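You operate a simulated robot arm through the tools that you are given. There is no shell and no other tool. Be economical: measure what you need, move in short steps, check, and stop when the job is done.

You are at the controls of a simulated robot arm. One attempt, no reset.

TASK
Fetch the pad with the green tab and set it on the filling card.

It is judged by the outcome, as a careful person would: the job done as asked, and still so three seconds after it is handed in. It fails if anything else is knocked over, pushed out of place, dropped, spilled or broken.

THE ROBOT
A 7-joint arm with a two-finger parallel gripper, fixed in place. Base frame: the origin is at the foot of the arm, x ahead of it, y to its left, z up; the work surface is at about z = 0. Units: cm, rad, N and s.
With the tool pointing down near the work surface it reaches from about 22 to 58 cm from the base axis. Its first joint turns from -1.152 to 1.152 rad. Payload 2.5 kg.
The TCP is the grasp point between the finger pads, 2.3 cm short of the fingertips. In the tool frame z runs along the fingers and y along their closing line. The gripper opens to 9.4 cm. The fingers are 3.8 cm wide and 1 cm thick; the gripper's body (5.4 by 9.6 cm) begins 3.9 cm behind the TCP.
Orientation is that of the tool frame in the base frame, as [roll, pitch, yaw] about the fixed x, y, z axes, in that order (R = Rz(yaw) Ry(pitch) Rx(roll)). With the fingers straight down and closing along the base's y, the tool's x points along the base's -x, its y along +y and its z along -z.

THE INTERFACE
- The arm moves only by the tool arm_command. Its argument "deltas" is a list of rows, each a list of 6 numbers: the shift along the base's x, y, z in mm, then the turn, a rotation vector about the base's x, y, z in rad. In form: [[dx, dy, dz, ax, ay, az], ...]. A call has 1 to 20 rows; each row shifts and turns the commanded pose from where the row before left it. "claw" is the opening in per cent of the stroke, from 0 (shut) to 100 (fully open), set as the call begins (left out, the last holds). Each row takes 0.2 s and may step no farther than 5 cm and 0.15 rad from the row before; otherwise, or with a gripper value out of range, the whole call is refused. Where a pose cannot be reached the arm comes as near as it can. A force on the tool above 40 N (or 10 N above the force at the start of the call, whichever is more), or a blocked arm, ends the call early, and 0.2 s more pass. The fingers move at their own pace (about 10.8 cm/s each) and stop on an object; they squeeze with about 27 N. The grip force told is the motor's: it shows also when the fingers shut on nothing. Time passes only in rows, and 0.2 s behind the last, so rows that do not move let the fingers close. It gives the time, the measured TCP pose, the force on the tool (base axes), the opening and the grip force at its end, in the units of the frame above (readings bear some noise).
- Cameras (640 x 400 px; columns grow to the right, rows downward): "scene" is fixed at [10.93, -39.25, 55.77]; the picture's right is [0.94, -0.34, 0.00], its down [-0.19, -0.51, -0.84] and it looks along [0.29, 0.79, -0.55] (base axes); focal length 351 px, centre (320, 200). "wrist" rides on the gripper at [8.6, 1.6, -7.4] in the tool frame; the picture's right is [-0.18, 0.98, 0.00], its down [-0.58, -0.11, -0.81] and it looks along [-0.79, -0.15, 0.59] (tool axes); focal length 243 px, centre (320, 200). There is no depth. A picture from a camera that has moved, and an enlarged one, comes with that camera's place and axes in the base frame and with its lens. The place of the scene camera against the robot may be out by one fixed shift of up to 1.8 cm in any direction.
- grab_frame(camera): a new picture of that camera. The clock stands still meanwhile.
- inspect(camera, box): a new picture of the part [left, top, right, bottom] of that camera's present view, enlarged. The clock stands still meanwhile.
- close_job(): hands the job in; it is judged then, once.

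Go step by step. Nothing tells you positions but the pictures and the camera data: compare them with the known pose of the tool, close in by small moves and look again before you grip or let go. The budget is 90 turns and 42 pictures, counting those below and the enlarged ones. Unless the task says otherwise, let go and move clear before handing in, and close with one line.

The tools are called after "Emit:" as name(argument=value, ...) on one line, values as JSON. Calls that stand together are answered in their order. arm_command: Moves the arm, as the interface text tells. Its arguments: {"type":"object","properties":{"deltas":{"type":"array"},"claw":{"type":"number"}},"required":["deltas"]} The other tools are called the same way: grab_frame (camera) takes a picture; inspect (camera, box) takes an enlarged picture of a part of a camera's view; close_job () hands the job in.

At the start:

```text
time_s: 0.0
ee_pos: [22.06, 24.63, 30.55]
tcp_rot: [3.141, 0.0, 3.141]
wrist_force: [-1.1, -0.2, -1.0]
grip_width: 9.4
grasp_force: 0.2
```

scene: 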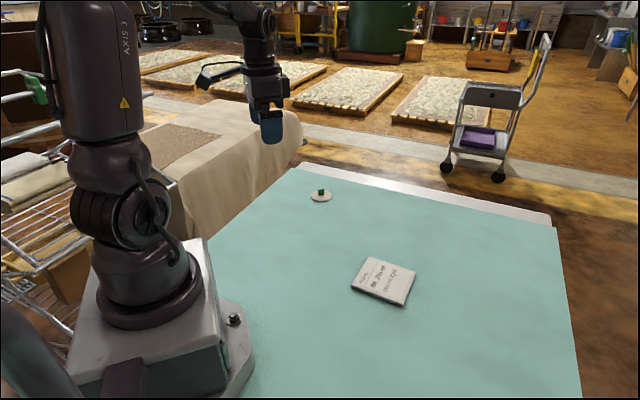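
wrist: 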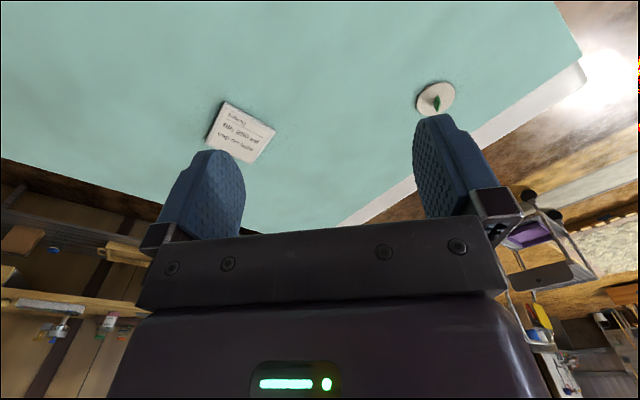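

I see a pale disc with a green tab and one card on the table. I'll enlarge both to identify them and measure.

Emit:
inspect(camera="scene", box=[280, 170, 360, 220])

Emit:
inspect(camera="scene", box=[336, 245, 432, 305])

Emit:
inspect(camera="wrist", box=[200, 70, 480, 245])

```text
8.00 times, centred on (320, 195) of scene
camera zoom: at [10.93, -39.25, 55.77], right [0.94, -0.34, 0.0], down [-0.19, -0.51, -0.84], along [0.29, 0.79, -0.55], focal length 2809 px, centre (320, 240)
```

zoom: 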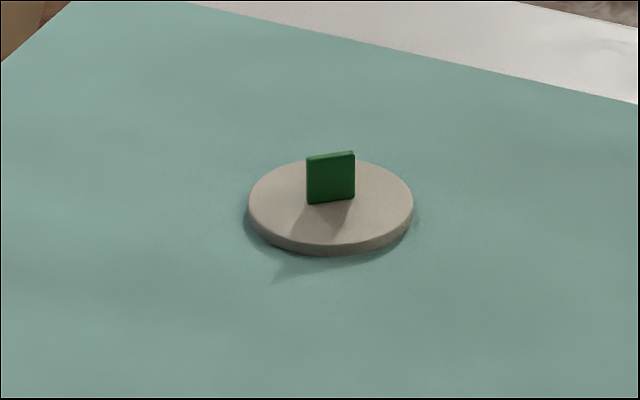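

```text
6.67 times, centred on (384, 275) of scene
camera zoom: at [10.93, -39.25, 55.77], right [0.94, -0.34, 0.0], down [-0.19, -0.51, -0.84], along [0.29, 0.79, -0.55], focal length 2340 px, centre (-107, -300)
```

zoom: 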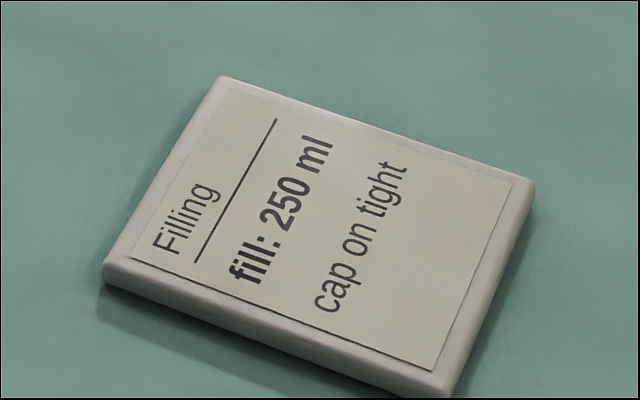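

```text
2.29 times, centred on (340, 158) of wrist
camera zoom: at [13.55, 26.01, 37.98], right [0.18, 0.98, 0.0], down [0.58, -0.11, 0.81], along [0.79, -0.15, -0.59], focal length 555 px, centre (274, 297)
```

zoom: 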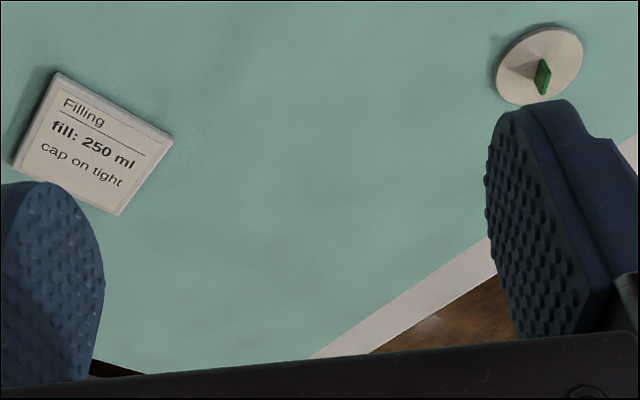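

The disc (about 6 cm across, with an upright green tab lying nearly along x) is near (39–41, 41–42). The only card reads "Filling" and is near (40, 6). I'll move towards the disc at a safe height and look again.

Emit:
arm_command(deltas=[[24, 24, -25, 0, 0, 0], [24, 24, -25, 0, 0, 0], [24, 24, -25, 0, 0, 0], [24, 24, -25, 0, 0, 0], [24, 24, -25, 0, 0, 0], [24, 24, -25, 0, 0, 0], [0, 0, 0, 0, 0, 0]])

Emit:
grab_frame(camera="wrist")

Emit:
grab_frame(camera="scene")

```text
time_s: 1.6
ee_pos: [36.38, 38.75, 15.51]
tcp_rot: [-3.141, 0.0, 3.141]
wrist_force: [-0.7, 0.0, 0.5]
grip_width: 9.4
grasp_force: 0.2
```

```text
36 pictures are left
camera wrist: at [27.78, 40.21, 22.91], right [0.18, 0.98, 0.0], down [0.58, -0.11, 0.81], along [0.79, -0.15, -0.59], focal length 243 px, centre (320, 200)
```

wrist: 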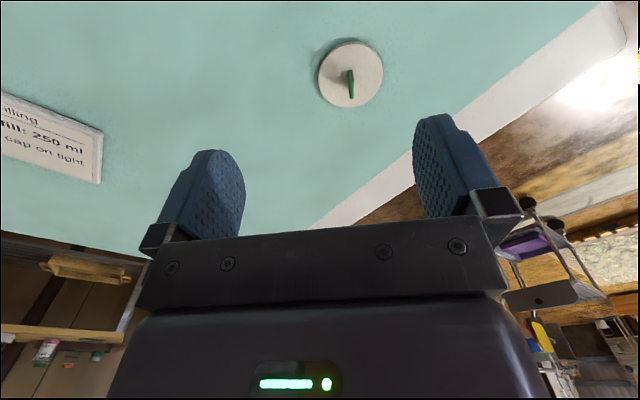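

```text
35 pictures are left
```

scene: 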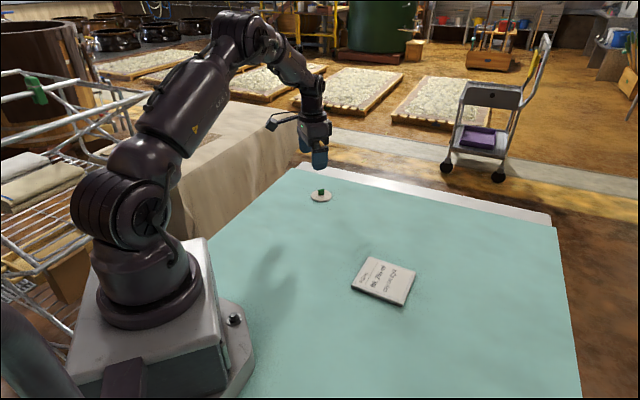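

The disc again computes to about (39.2, 40.9). I'll enlarge the tab to get its direction.

Emit:
inspect(camera="wrist", box=[296, 30, 408, 100])

```text
5.71 times, centred on (352, 65) of wrist
camera zoom: at [27.78, 40.21, 22.91], right [0.18, 0.98, 0.0], down [0.58, -0.11, 0.81], along [0.79, -0.15, -0.59], focal length 1386 px, centre (137, 971)
```

zoom: 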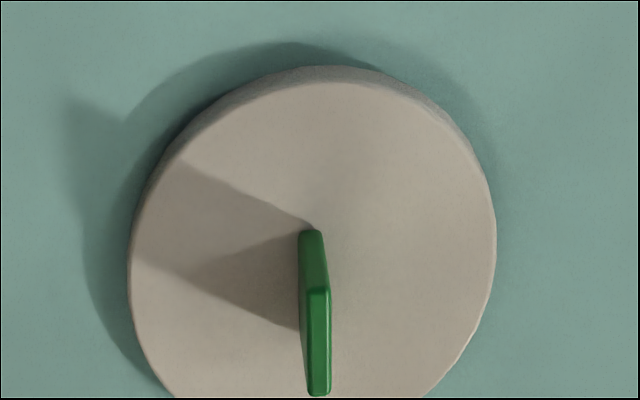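

The tab's centre comes to about (39.45, 40.8), its top is near z = 2.6, and it's turned about -0.08 rad from x. I'll move above it, turn to match, narrow the fingers and come down to z ≈ 7.

Emit:
arm_command(deltas=[[15, 10, -20, 0, 0, -0.04], [15, 9, -20, 0, 0, -0.04], [0, 0, -25, 0, 0, 0], [0, 0, -20, 0, 0, 0], [0, 0, 0, 0, 0, 0], [0, 0, 0, 0, 0, 0]], claw=45)

Emit:
grab_frame(camera="wrist")

Emit:
inspect(camera="scene", box=[280, 160, 360, 210])

```text
time_s: 3.0
ee_pos: [39.46, 40.9, 7.16]
tcp_rot: [3.14, 0.001, 3.062]
wrist_force: [0.6, -0.1, 0.3]
grip_width: 4.22
grasp_force: 0.1
```

```text
33 pictures are left
camera wrist: at [31.1, 43.0, 14.57], right [0.26, 0.96, 0.0], down [0.57, -0.16, 0.81], along [0.78, -0.21, -0.59], focal length 243 px, centre (320, 200)
```

wrist: 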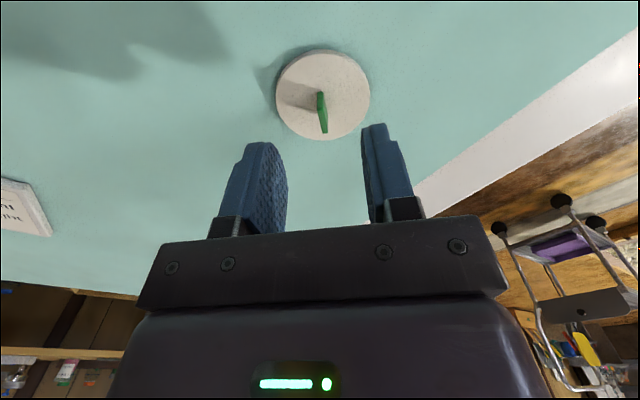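

```text
8.00 times, centred on (320, 185) of scene
camera zoom: at [10.93, -39.25, 55.77], right [0.94, -0.34, 0.0], down [-0.19, -0.51, -0.84], along [0.29, 0.79, -0.55], focal length 2809 px, centre (320, 320)
```

zoom: 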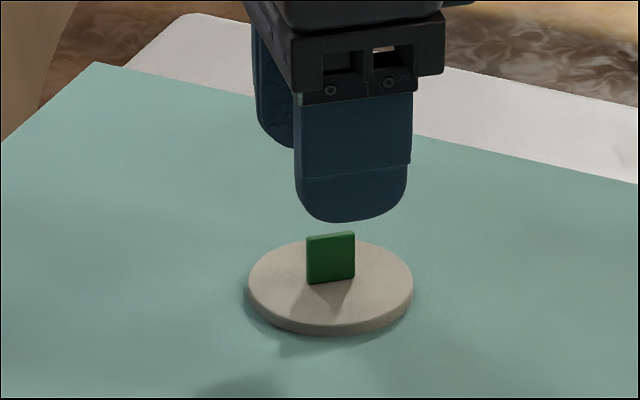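

The fingers are centred on the tab. I'll lower until the tips are just above the disc, then check before closing.

Emit:
arm_command(deltas=[[0, -0.5, -13, 0, 0, 0], [0, 0, -13, 0, 0, 0], [0, 0, -11, 0, 0, 0], [0, 0, 0, 0, 0, 0]])

Emit:
inspect(camera="scene", box=[280, 160, 360, 210])

Emit:
inspect(camera="wrist", box=[216, 70, 440, 210])

```text
time_s: 4.0
ee_pos: [39.59, 40.81, 3.33]
tcp_rot: [3.141, 0.0, 3.061]
wrist_force: [-0.7, -0.1, -0.1]
grip_width: 4.24
grasp_force: 0.0
```

```text
8.00 times, centred on (320, 185) of scene
camera zoom: at [10.93, -39.25, 55.77], right [0.94, -0.34, 0.0], down [-0.19, -0.51, -0.84], along [0.29, 0.79, -0.55], focal length 2809 px, centre (320, 320)
```

zoom: 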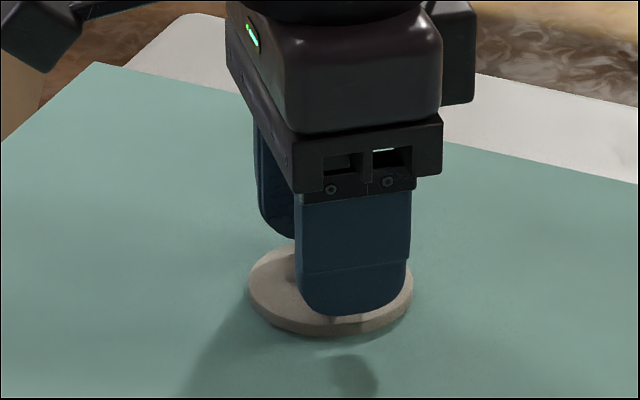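

```text
2.86 times, centred on (328, 140) of wrist
camera zoom: at [31.1, 42.96, 10.79], right [0.26, 0.96, 0.0], down [0.57, -0.16, 0.81], along [0.78, -0.21, -0.59], focal length 693 px, centre (297, 371)
```

zoom: 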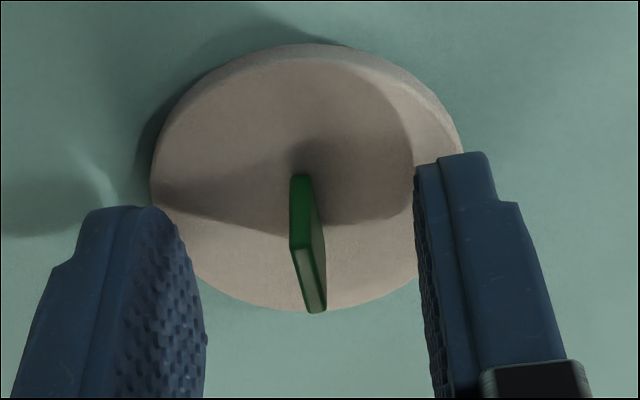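

The tab sits midway between the fingers and they're clear of the disc. I'll close on it.

Emit:
arm_command(deltas=[[0, 0, 0, 0, 0, 0], [0, 0, 0, 0, 0, 0], [0, 0, 0, 0, 0, 0]], claw=0)

Emit:
inspect(camera="wrist", box=[216, 70, 440, 210])

```text
time_s: 4.8
ee_pos: [39.53, 40.72, 3.28]
tcp_rot: [-3.14, 0.0, 3.061]
wrist_force: [0.4, 0.1, -0.2]
grip_width: 0.24
grasp_force: 26.9
```

```text
2.86 times, centred on (328, 140) of wrist
camera zoom: at [31.09, 42.96, 10.8], right [0.26, 0.96, 0.0], down [0.57, -0.16, 0.81], along [0.78, -0.21, -0.59], focal length 693 px, centre (297, 371)
```

zoom: 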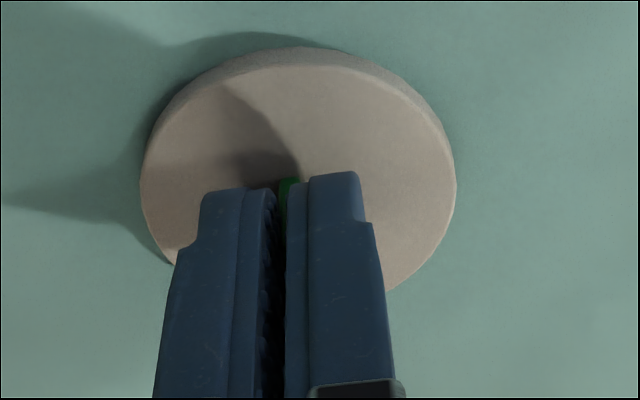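

The grip stopped at 0.24 cm, which fits the tab's thickness. I'll lift slowly and check that it comes along.

Emit:
arm_command(deltas=[[0, 0, 5, 0, 0, 0], [0, 0, 10, 0, 0, 0], [0, 0, 15, 0, 0, 0], [0, 0, 20, 0, 0, 0], [0, 0, 20, 0, 0, 0], [0, 0, 0, 0, 0, 0]])

Emit:
inspect(camera="scene", box=[280, 150, 360, 200])

```text
time_s: 6.2
ee_pos: [39.59, 40.71, 10.27]
tcp_rot: [-3.141, 0.002, 3.061]
wrist_force: [0.0, 0.5, -0.3]
grip_width: 0.22
grasp_force: 26.6
```

```text
8.00 times, centred on (320, 175) of scene
camera zoom: at [10.93, -39.25, 55.77], right [0.94, -0.34, 0.0], down [-0.19, -0.51, -0.84], along [0.29, 0.79, -0.55], focal length 2809 px, centre (320, 400)
```

zoom: 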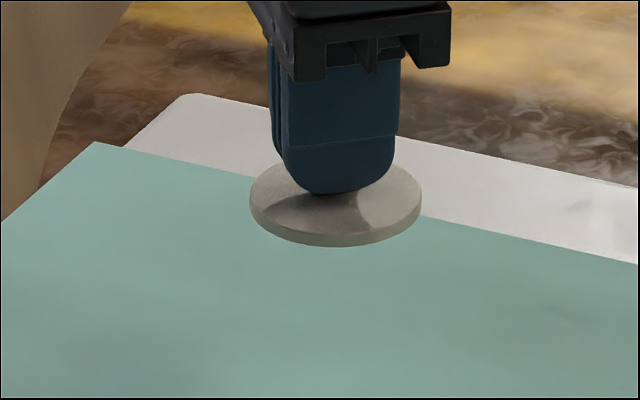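

The pad is held level. I'll carry it at this height to near the card and look again.

Emit:
arm_command(deltas=[[0, -10, 0, 0, 0, 0], [0, -20, 0, 0, 0, 0], [0, -22, 0, 0, 0, 0], [0, -22, 0, 0, 0, 0], [0, -22, 0, 0, 0, 0], [0, -22, 0, 0, 0, 0], [0, -22, 0, 0, 0, 0], [0, -22, 0, 0, 0, 0], [0, -22, 0, 0, 0, 0], [0, -22, 0, 0, 0, 0], [0, -22, 0, 0, 0, 0], [0, -22, 0, 0, 0, 0], [0, -15, 0, 0, 0, 0], [0, -5, 0, 0, 0, 0], [0, 0, 0, 0, 0, 0]])

Emit:
grab_frame(camera="wrist")

Emit:
grab_frame(camera="scene")

```text
time_s: 9.4
ee_pos: [39.55, 13.69, 10.29]
tcp_rot: [-3.141, -0.001, 3.06]
wrist_force: [1.4, 0.3, -0.5]
grip_width: 0.25
grasp_force: 26.8
```

```text
27 pictures are left
camera wrist: at [31.12, 15.85, 17.81], right [0.26, 0.96, 0.0], down [0.57, -0.16, 0.81], along [0.78, -0.21, -0.59], focal length 243 px, centre (320, 200)
```

wrist: 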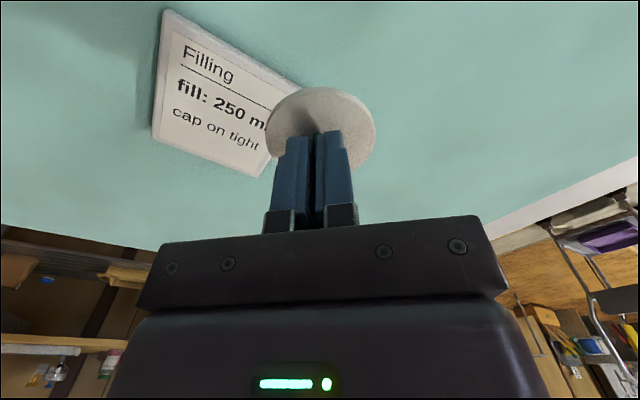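

```text
26 pictures are left
```

scene: 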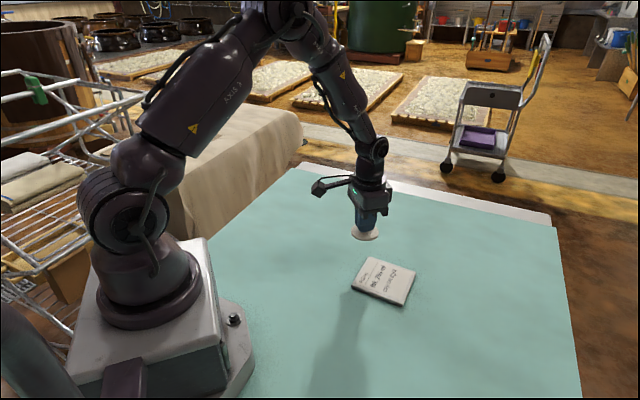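

The card's centre comes to about (40.4, 5.4), and it's about 10 cm square and turned 45°. I'll move over it at height and check.

Emit:
arm_command(deltas=[[2, -20, 0, 0, 0, 0], [2, -20, 0, 0, 0, 0], [2, -20, 0, 0, 0, 0], [2, -15, 0, 0, 0, 0], [0, -7, 0, 0, 0, 0], [0, 0, -20, 0, 0, 0], [0, 0, -10, 0, 0, 0], [0, 0, 0, 0, 0, 0]])

Emit:
grab_frame(camera="wrist")

Emit:
inspect(camera="scene", box=[320, 220, 448, 300])

```text
time_s: 11.2
ee_pos: [40.22, 5.52, 7.51]
tcp_rot: [-3.141, 0.0, 3.061]
wrist_force: [0.5, 0.0, -0.2]
grip_width: 0.24
grasp_force: 27.2
```

```text
25 pictures are left
camera wrist: at [31.9, 7.6, 14.81], right [0.26, 0.96, 0.0], down [0.57, -0.16, 0.81], along [0.78, -0.21, -0.59], focal length 243 px, centre (320, 200)
```

wrist: 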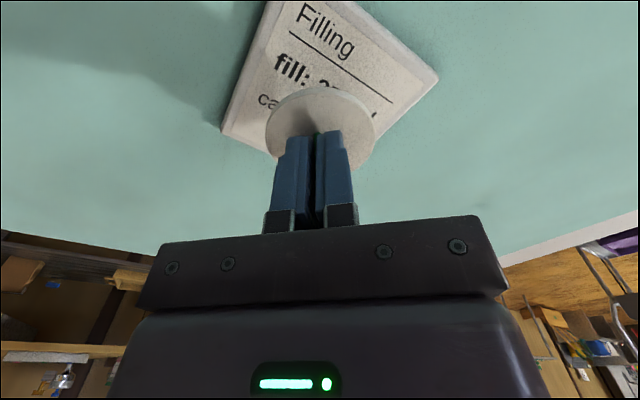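

```text
5.00 times, centred on (384, 260) of scene
camera zoom: at [10.93, -39.25, 55.77], right [0.94, -0.34, 0.0], down [-0.19, -0.51, -0.84], along [0.29, 0.79, -0.55], focal length 1755 px, centre (0, -100)
```

zoom: 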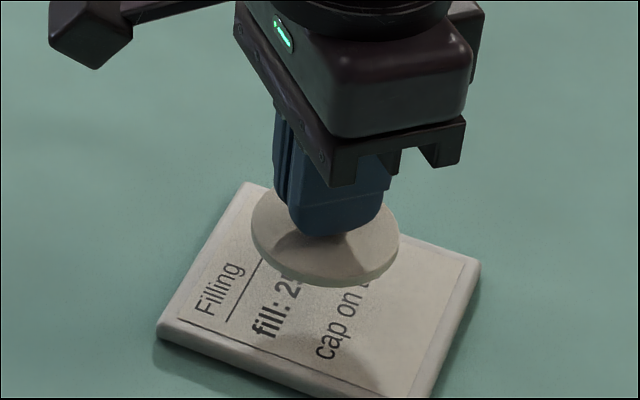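

The pad is centred over the card. I'll lower to just above contact, with the card about 0.9 cm thick.

Emit:
arm_command(deltas=[[0, 0, -12, 0, 0, 0], [0, 0, -10, 0, 0, 0], [0, 0, -6, 0, 0, 0], [0, 0, 0, 0, 0, 0]])

Emit:
inspect(camera="scene", box=[336, 250, 432, 310])

```text
time_s: 12.2
ee_pos: [40.34, 5.46, 4.65]
tcp_rot: [-3.141, 0.0, 3.063]
wrist_force: [0.4, -0.7, -0.6]
grip_width: 0.22
grasp_force: 26.4
```

```text
6.67 times, centred on (384, 280) of scene
camera zoom: at [10.93, -39.25, 55.77], right [0.94, -0.34, 0.0], down [-0.19, -0.51, -0.84], along [0.29, 0.79, -0.55], focal length 2340 px, centre (-107, -333)
```

zoom: 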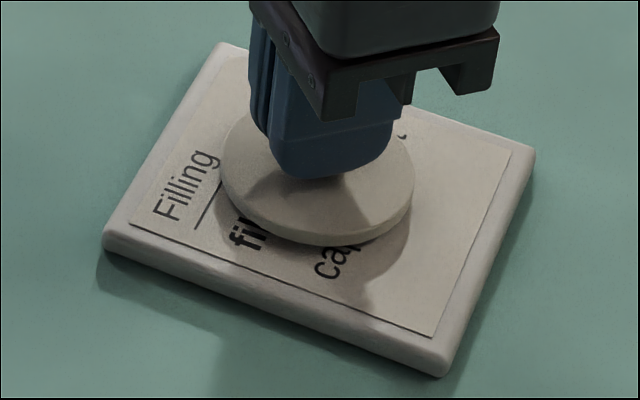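

The pad is a few millimetres above the card. I'll lower in tiny steps and watch the force.

Emit:
arm_command(deltas=[[0, 0, -1, 0, 0, 0], [0, 0, -1, 0, 0, 0], [0, 0, 0, 0, 0, 0]])

Emit:
arm_command(deltas=[[0, 0, -1, 0, 0, 0], [0, 0, 0, 0, 0, 0]])

Emit:
inspect(camera="scene", box=[360, 260, 408, 290])

```text
time_s: 13.0
ee_pos: [40.26, 5.71, 4.37]
tcp_rot: [3.142, 0.001, 3.063]
wrist_force: [-0.4, -0.7, 0.1]
grip_width: 0.25
grasp_force: 27.2
```

```text
time_s: 13.6
ee_pos: [40.27, 5.73, 4.25]
tcp_rot: [-3.141, 0.0, 3.063]
wrist_force: [0.3, -0.4, -0.4]
grip_width: 0.22
grasp_force: 27.2
```

```text
13.33 times, centred on (384, 275) of scene
camera zoom: at [10.93, -39.25, 55.77], right [0.94, -0.34, 0.0], down [-0.19, -0.51, -0.84], along [0.29, 0.79, -0.55], focal length 4681 px, centre (-533, -800)
```

zoom: 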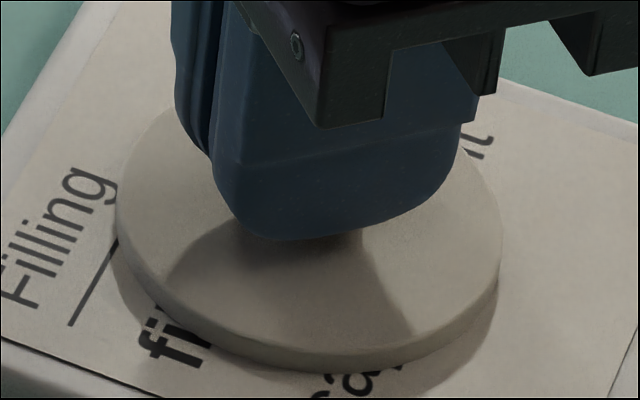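

Nearly touching, and there's no contact force yet. I'll keep going in small steps.

Emit:
arm_command(deltas=[[0, 0, -0.7, 0, 0, 0], [0, 0, 0, 0, 0, 0]])

Emit:
arm_command(deltas=[[0, 0, -0.7, 0, 0, 0], [0, 0, 0, 0, 0, 0]])

Emit:
inspect(camera="scene", box=[360, 260, 408, 290])

```text
time_s: 14.2
ee_pos: [40.38, 5.63, 4.26]
tcp_rot: [-3.141, 0.0, 3.062]
wrist_force: [-0.9, 0.7, 3.5]
grip_width: 0.22
grasp_force: 27.0
```

```text
time_s: 14.8
ee_pos: [40.38, 5.6, 4.21]
tcp_rot: [3.14, 0.001, 3.062]
wrist_force: [-1.6, 2.1, 15.5]
grip_width: 0.23
grasp_force: 27.4
```

```text
13.33 times, centred on (384, 275) of scene
camera zoom: at [10.92, -39.25, 55.78], right [0.94, -0.34, 0.0], down [-0.19, -0.51, -0.84], along [0.29, 0.79, -0.55], focal length 4681 px, centre (-533, -800)
```

zoom: 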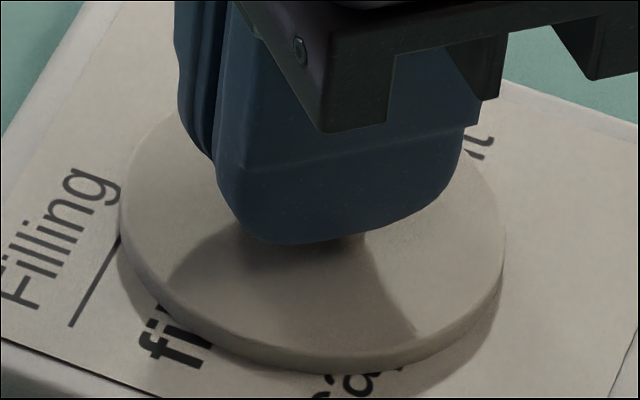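

Contact is clear, at about 15 N. I'll ease up to take the load off, then open the fingers partly.

Emit:
arm_command(deltas=[[0, 0, 0.8, 0, 0, 0], [0, 0, 0, 0, 0, 0]])

Emit:
arm_command(deltas=[[0, 0, 0, 0, 0, 0], [0, 0, 0, 0, 0, 0], [0, 0, 0, 0, 0, 0]], claw=30)

Emit:
inspect(camera="wrist", box=[216, 50, 440, 190])

```text
time_s: 15.4
ee_pos: [40.35, 5.63, 4.3]
tcp_rot: [-3.141, 0.002, 3.061]
wrist_force: [1.2, 1.0, 8.4]
grip_width: 0.22
grasp_force: 26.9
```

```text
time_s: 16.2
ee_pos: [40.23, 5.54, 4.15]
tcp_rot: [3.141, 0.0, 3.061]
wrist_force: [-0.2, 0.7, 0.1]
grip_width: 2.81
grasp_force: 0.1
```

```text
2.86 times, centred on (328, 120) of wrist
camera zoom: at [31.88, 7.68, 11.64], right [0.26, 0.96, 0.0], down [0.57, -0.16, 0.81], along [0.78, -0.21, -0.59], focal length 693 px, centre (297, 429)
```

zoom: 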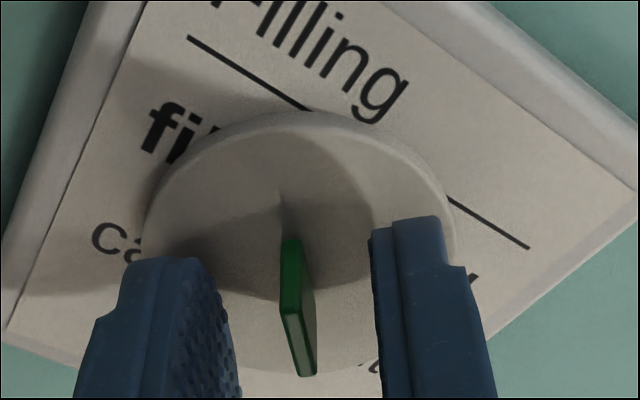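

The tab is free and the pad rests flat on the card. I'll rise straight up and clear.

Emit:
arm_command(deltas=[[0, 0, 5, 0, 0, 0], [0, 0, 15, 0, 0, 0], [0, 0, 25, 0, 0, 0], [0, 0, 35, 0, 0, 0], [0, 0, 40, 0, 0, 0], [-20, 20, 20, 0, 0, 0], [-30, 30, 10, 0, 0, 0], [0, 0, 0, 0, 0, 0]])

Emit:
grab_frame(camera="scene")

Emit:
inspect(camera="scene", box=[336, 250, 432, 310])

```text
time_s: 18.0
ee_pos: [35.29, 10.62, 18.93]
tcp_rot: [-3.14, 0.001, 3.061]
wrist_force: [0.7, -0.6, 0.7]
grip_width: 2.82
grasp_force: 0.0
```

```text
19 pictures are left
```

scene: 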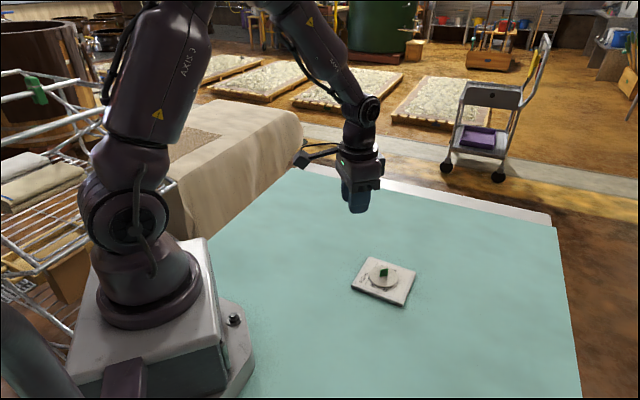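

```text
6.67 times, centred on (384, 280) of scene
camera zoom: at [10.93, -39.25, 55.77], right [0.94, -0.34, 0.0], down [-0.19, -0.51, -0.84], along [0.29, 0.79, -0.55], focal length 2340 px, centre (-107, -333)
```

zoom: 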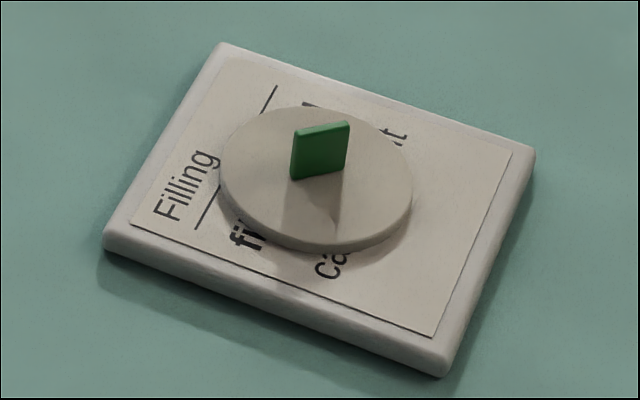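

The pad sits in the middle of the card, and the card hasn't moved. I'll take one closer look to be sure the pad lies flat.

Emit:
inspect(camera="scene", box=[364, 260, 404, 285])

Emit:
inspect(camera="wrist", box=[120, 0, 376, 160])

```text
16.00 times, centred on (384, 272) of scene
camera zoom: at [10.93, -39.25, 55.77], right [0.94, -0.34, 0.0], down [-0.19, -0.51, -0.84], along [0.29, 0.79, -0.55], focal length 5617 px, centre (-704, -960)
```

zoom: 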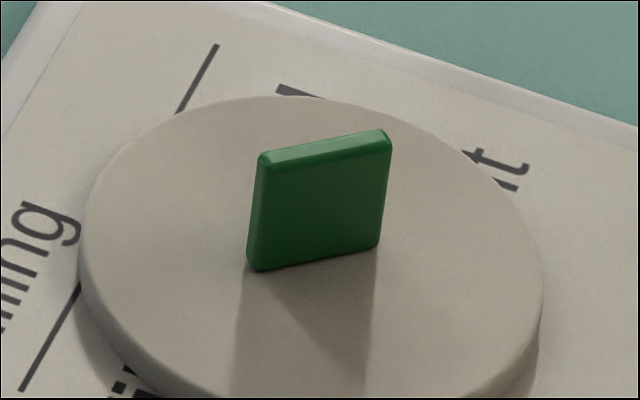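

```text
2.50 times, centred on (248, 80) of wrist
camera zoom: at [26.87, 12.84, 26.44], right [0.26, 0.96, 0.0], down [0.57, -0.15, 0.81], along [0.78, -0.21, -0.59], focal length 606 px, centre (500, 500)
```

zoom: 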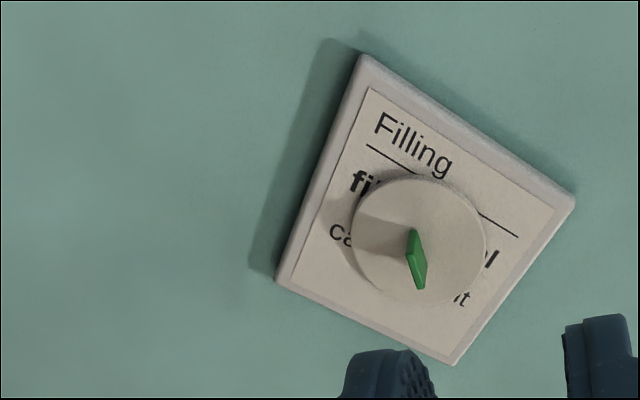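

The pad lies flat and fully on the card, and the arm is clear, so I'm handing in.

Emit:
close_job()

```text
The job is handed in.
```

The pad with the green tab is lying flat in the middle of the filling card. The card hasn't moved, nothing else was touched, and the job is handed in.
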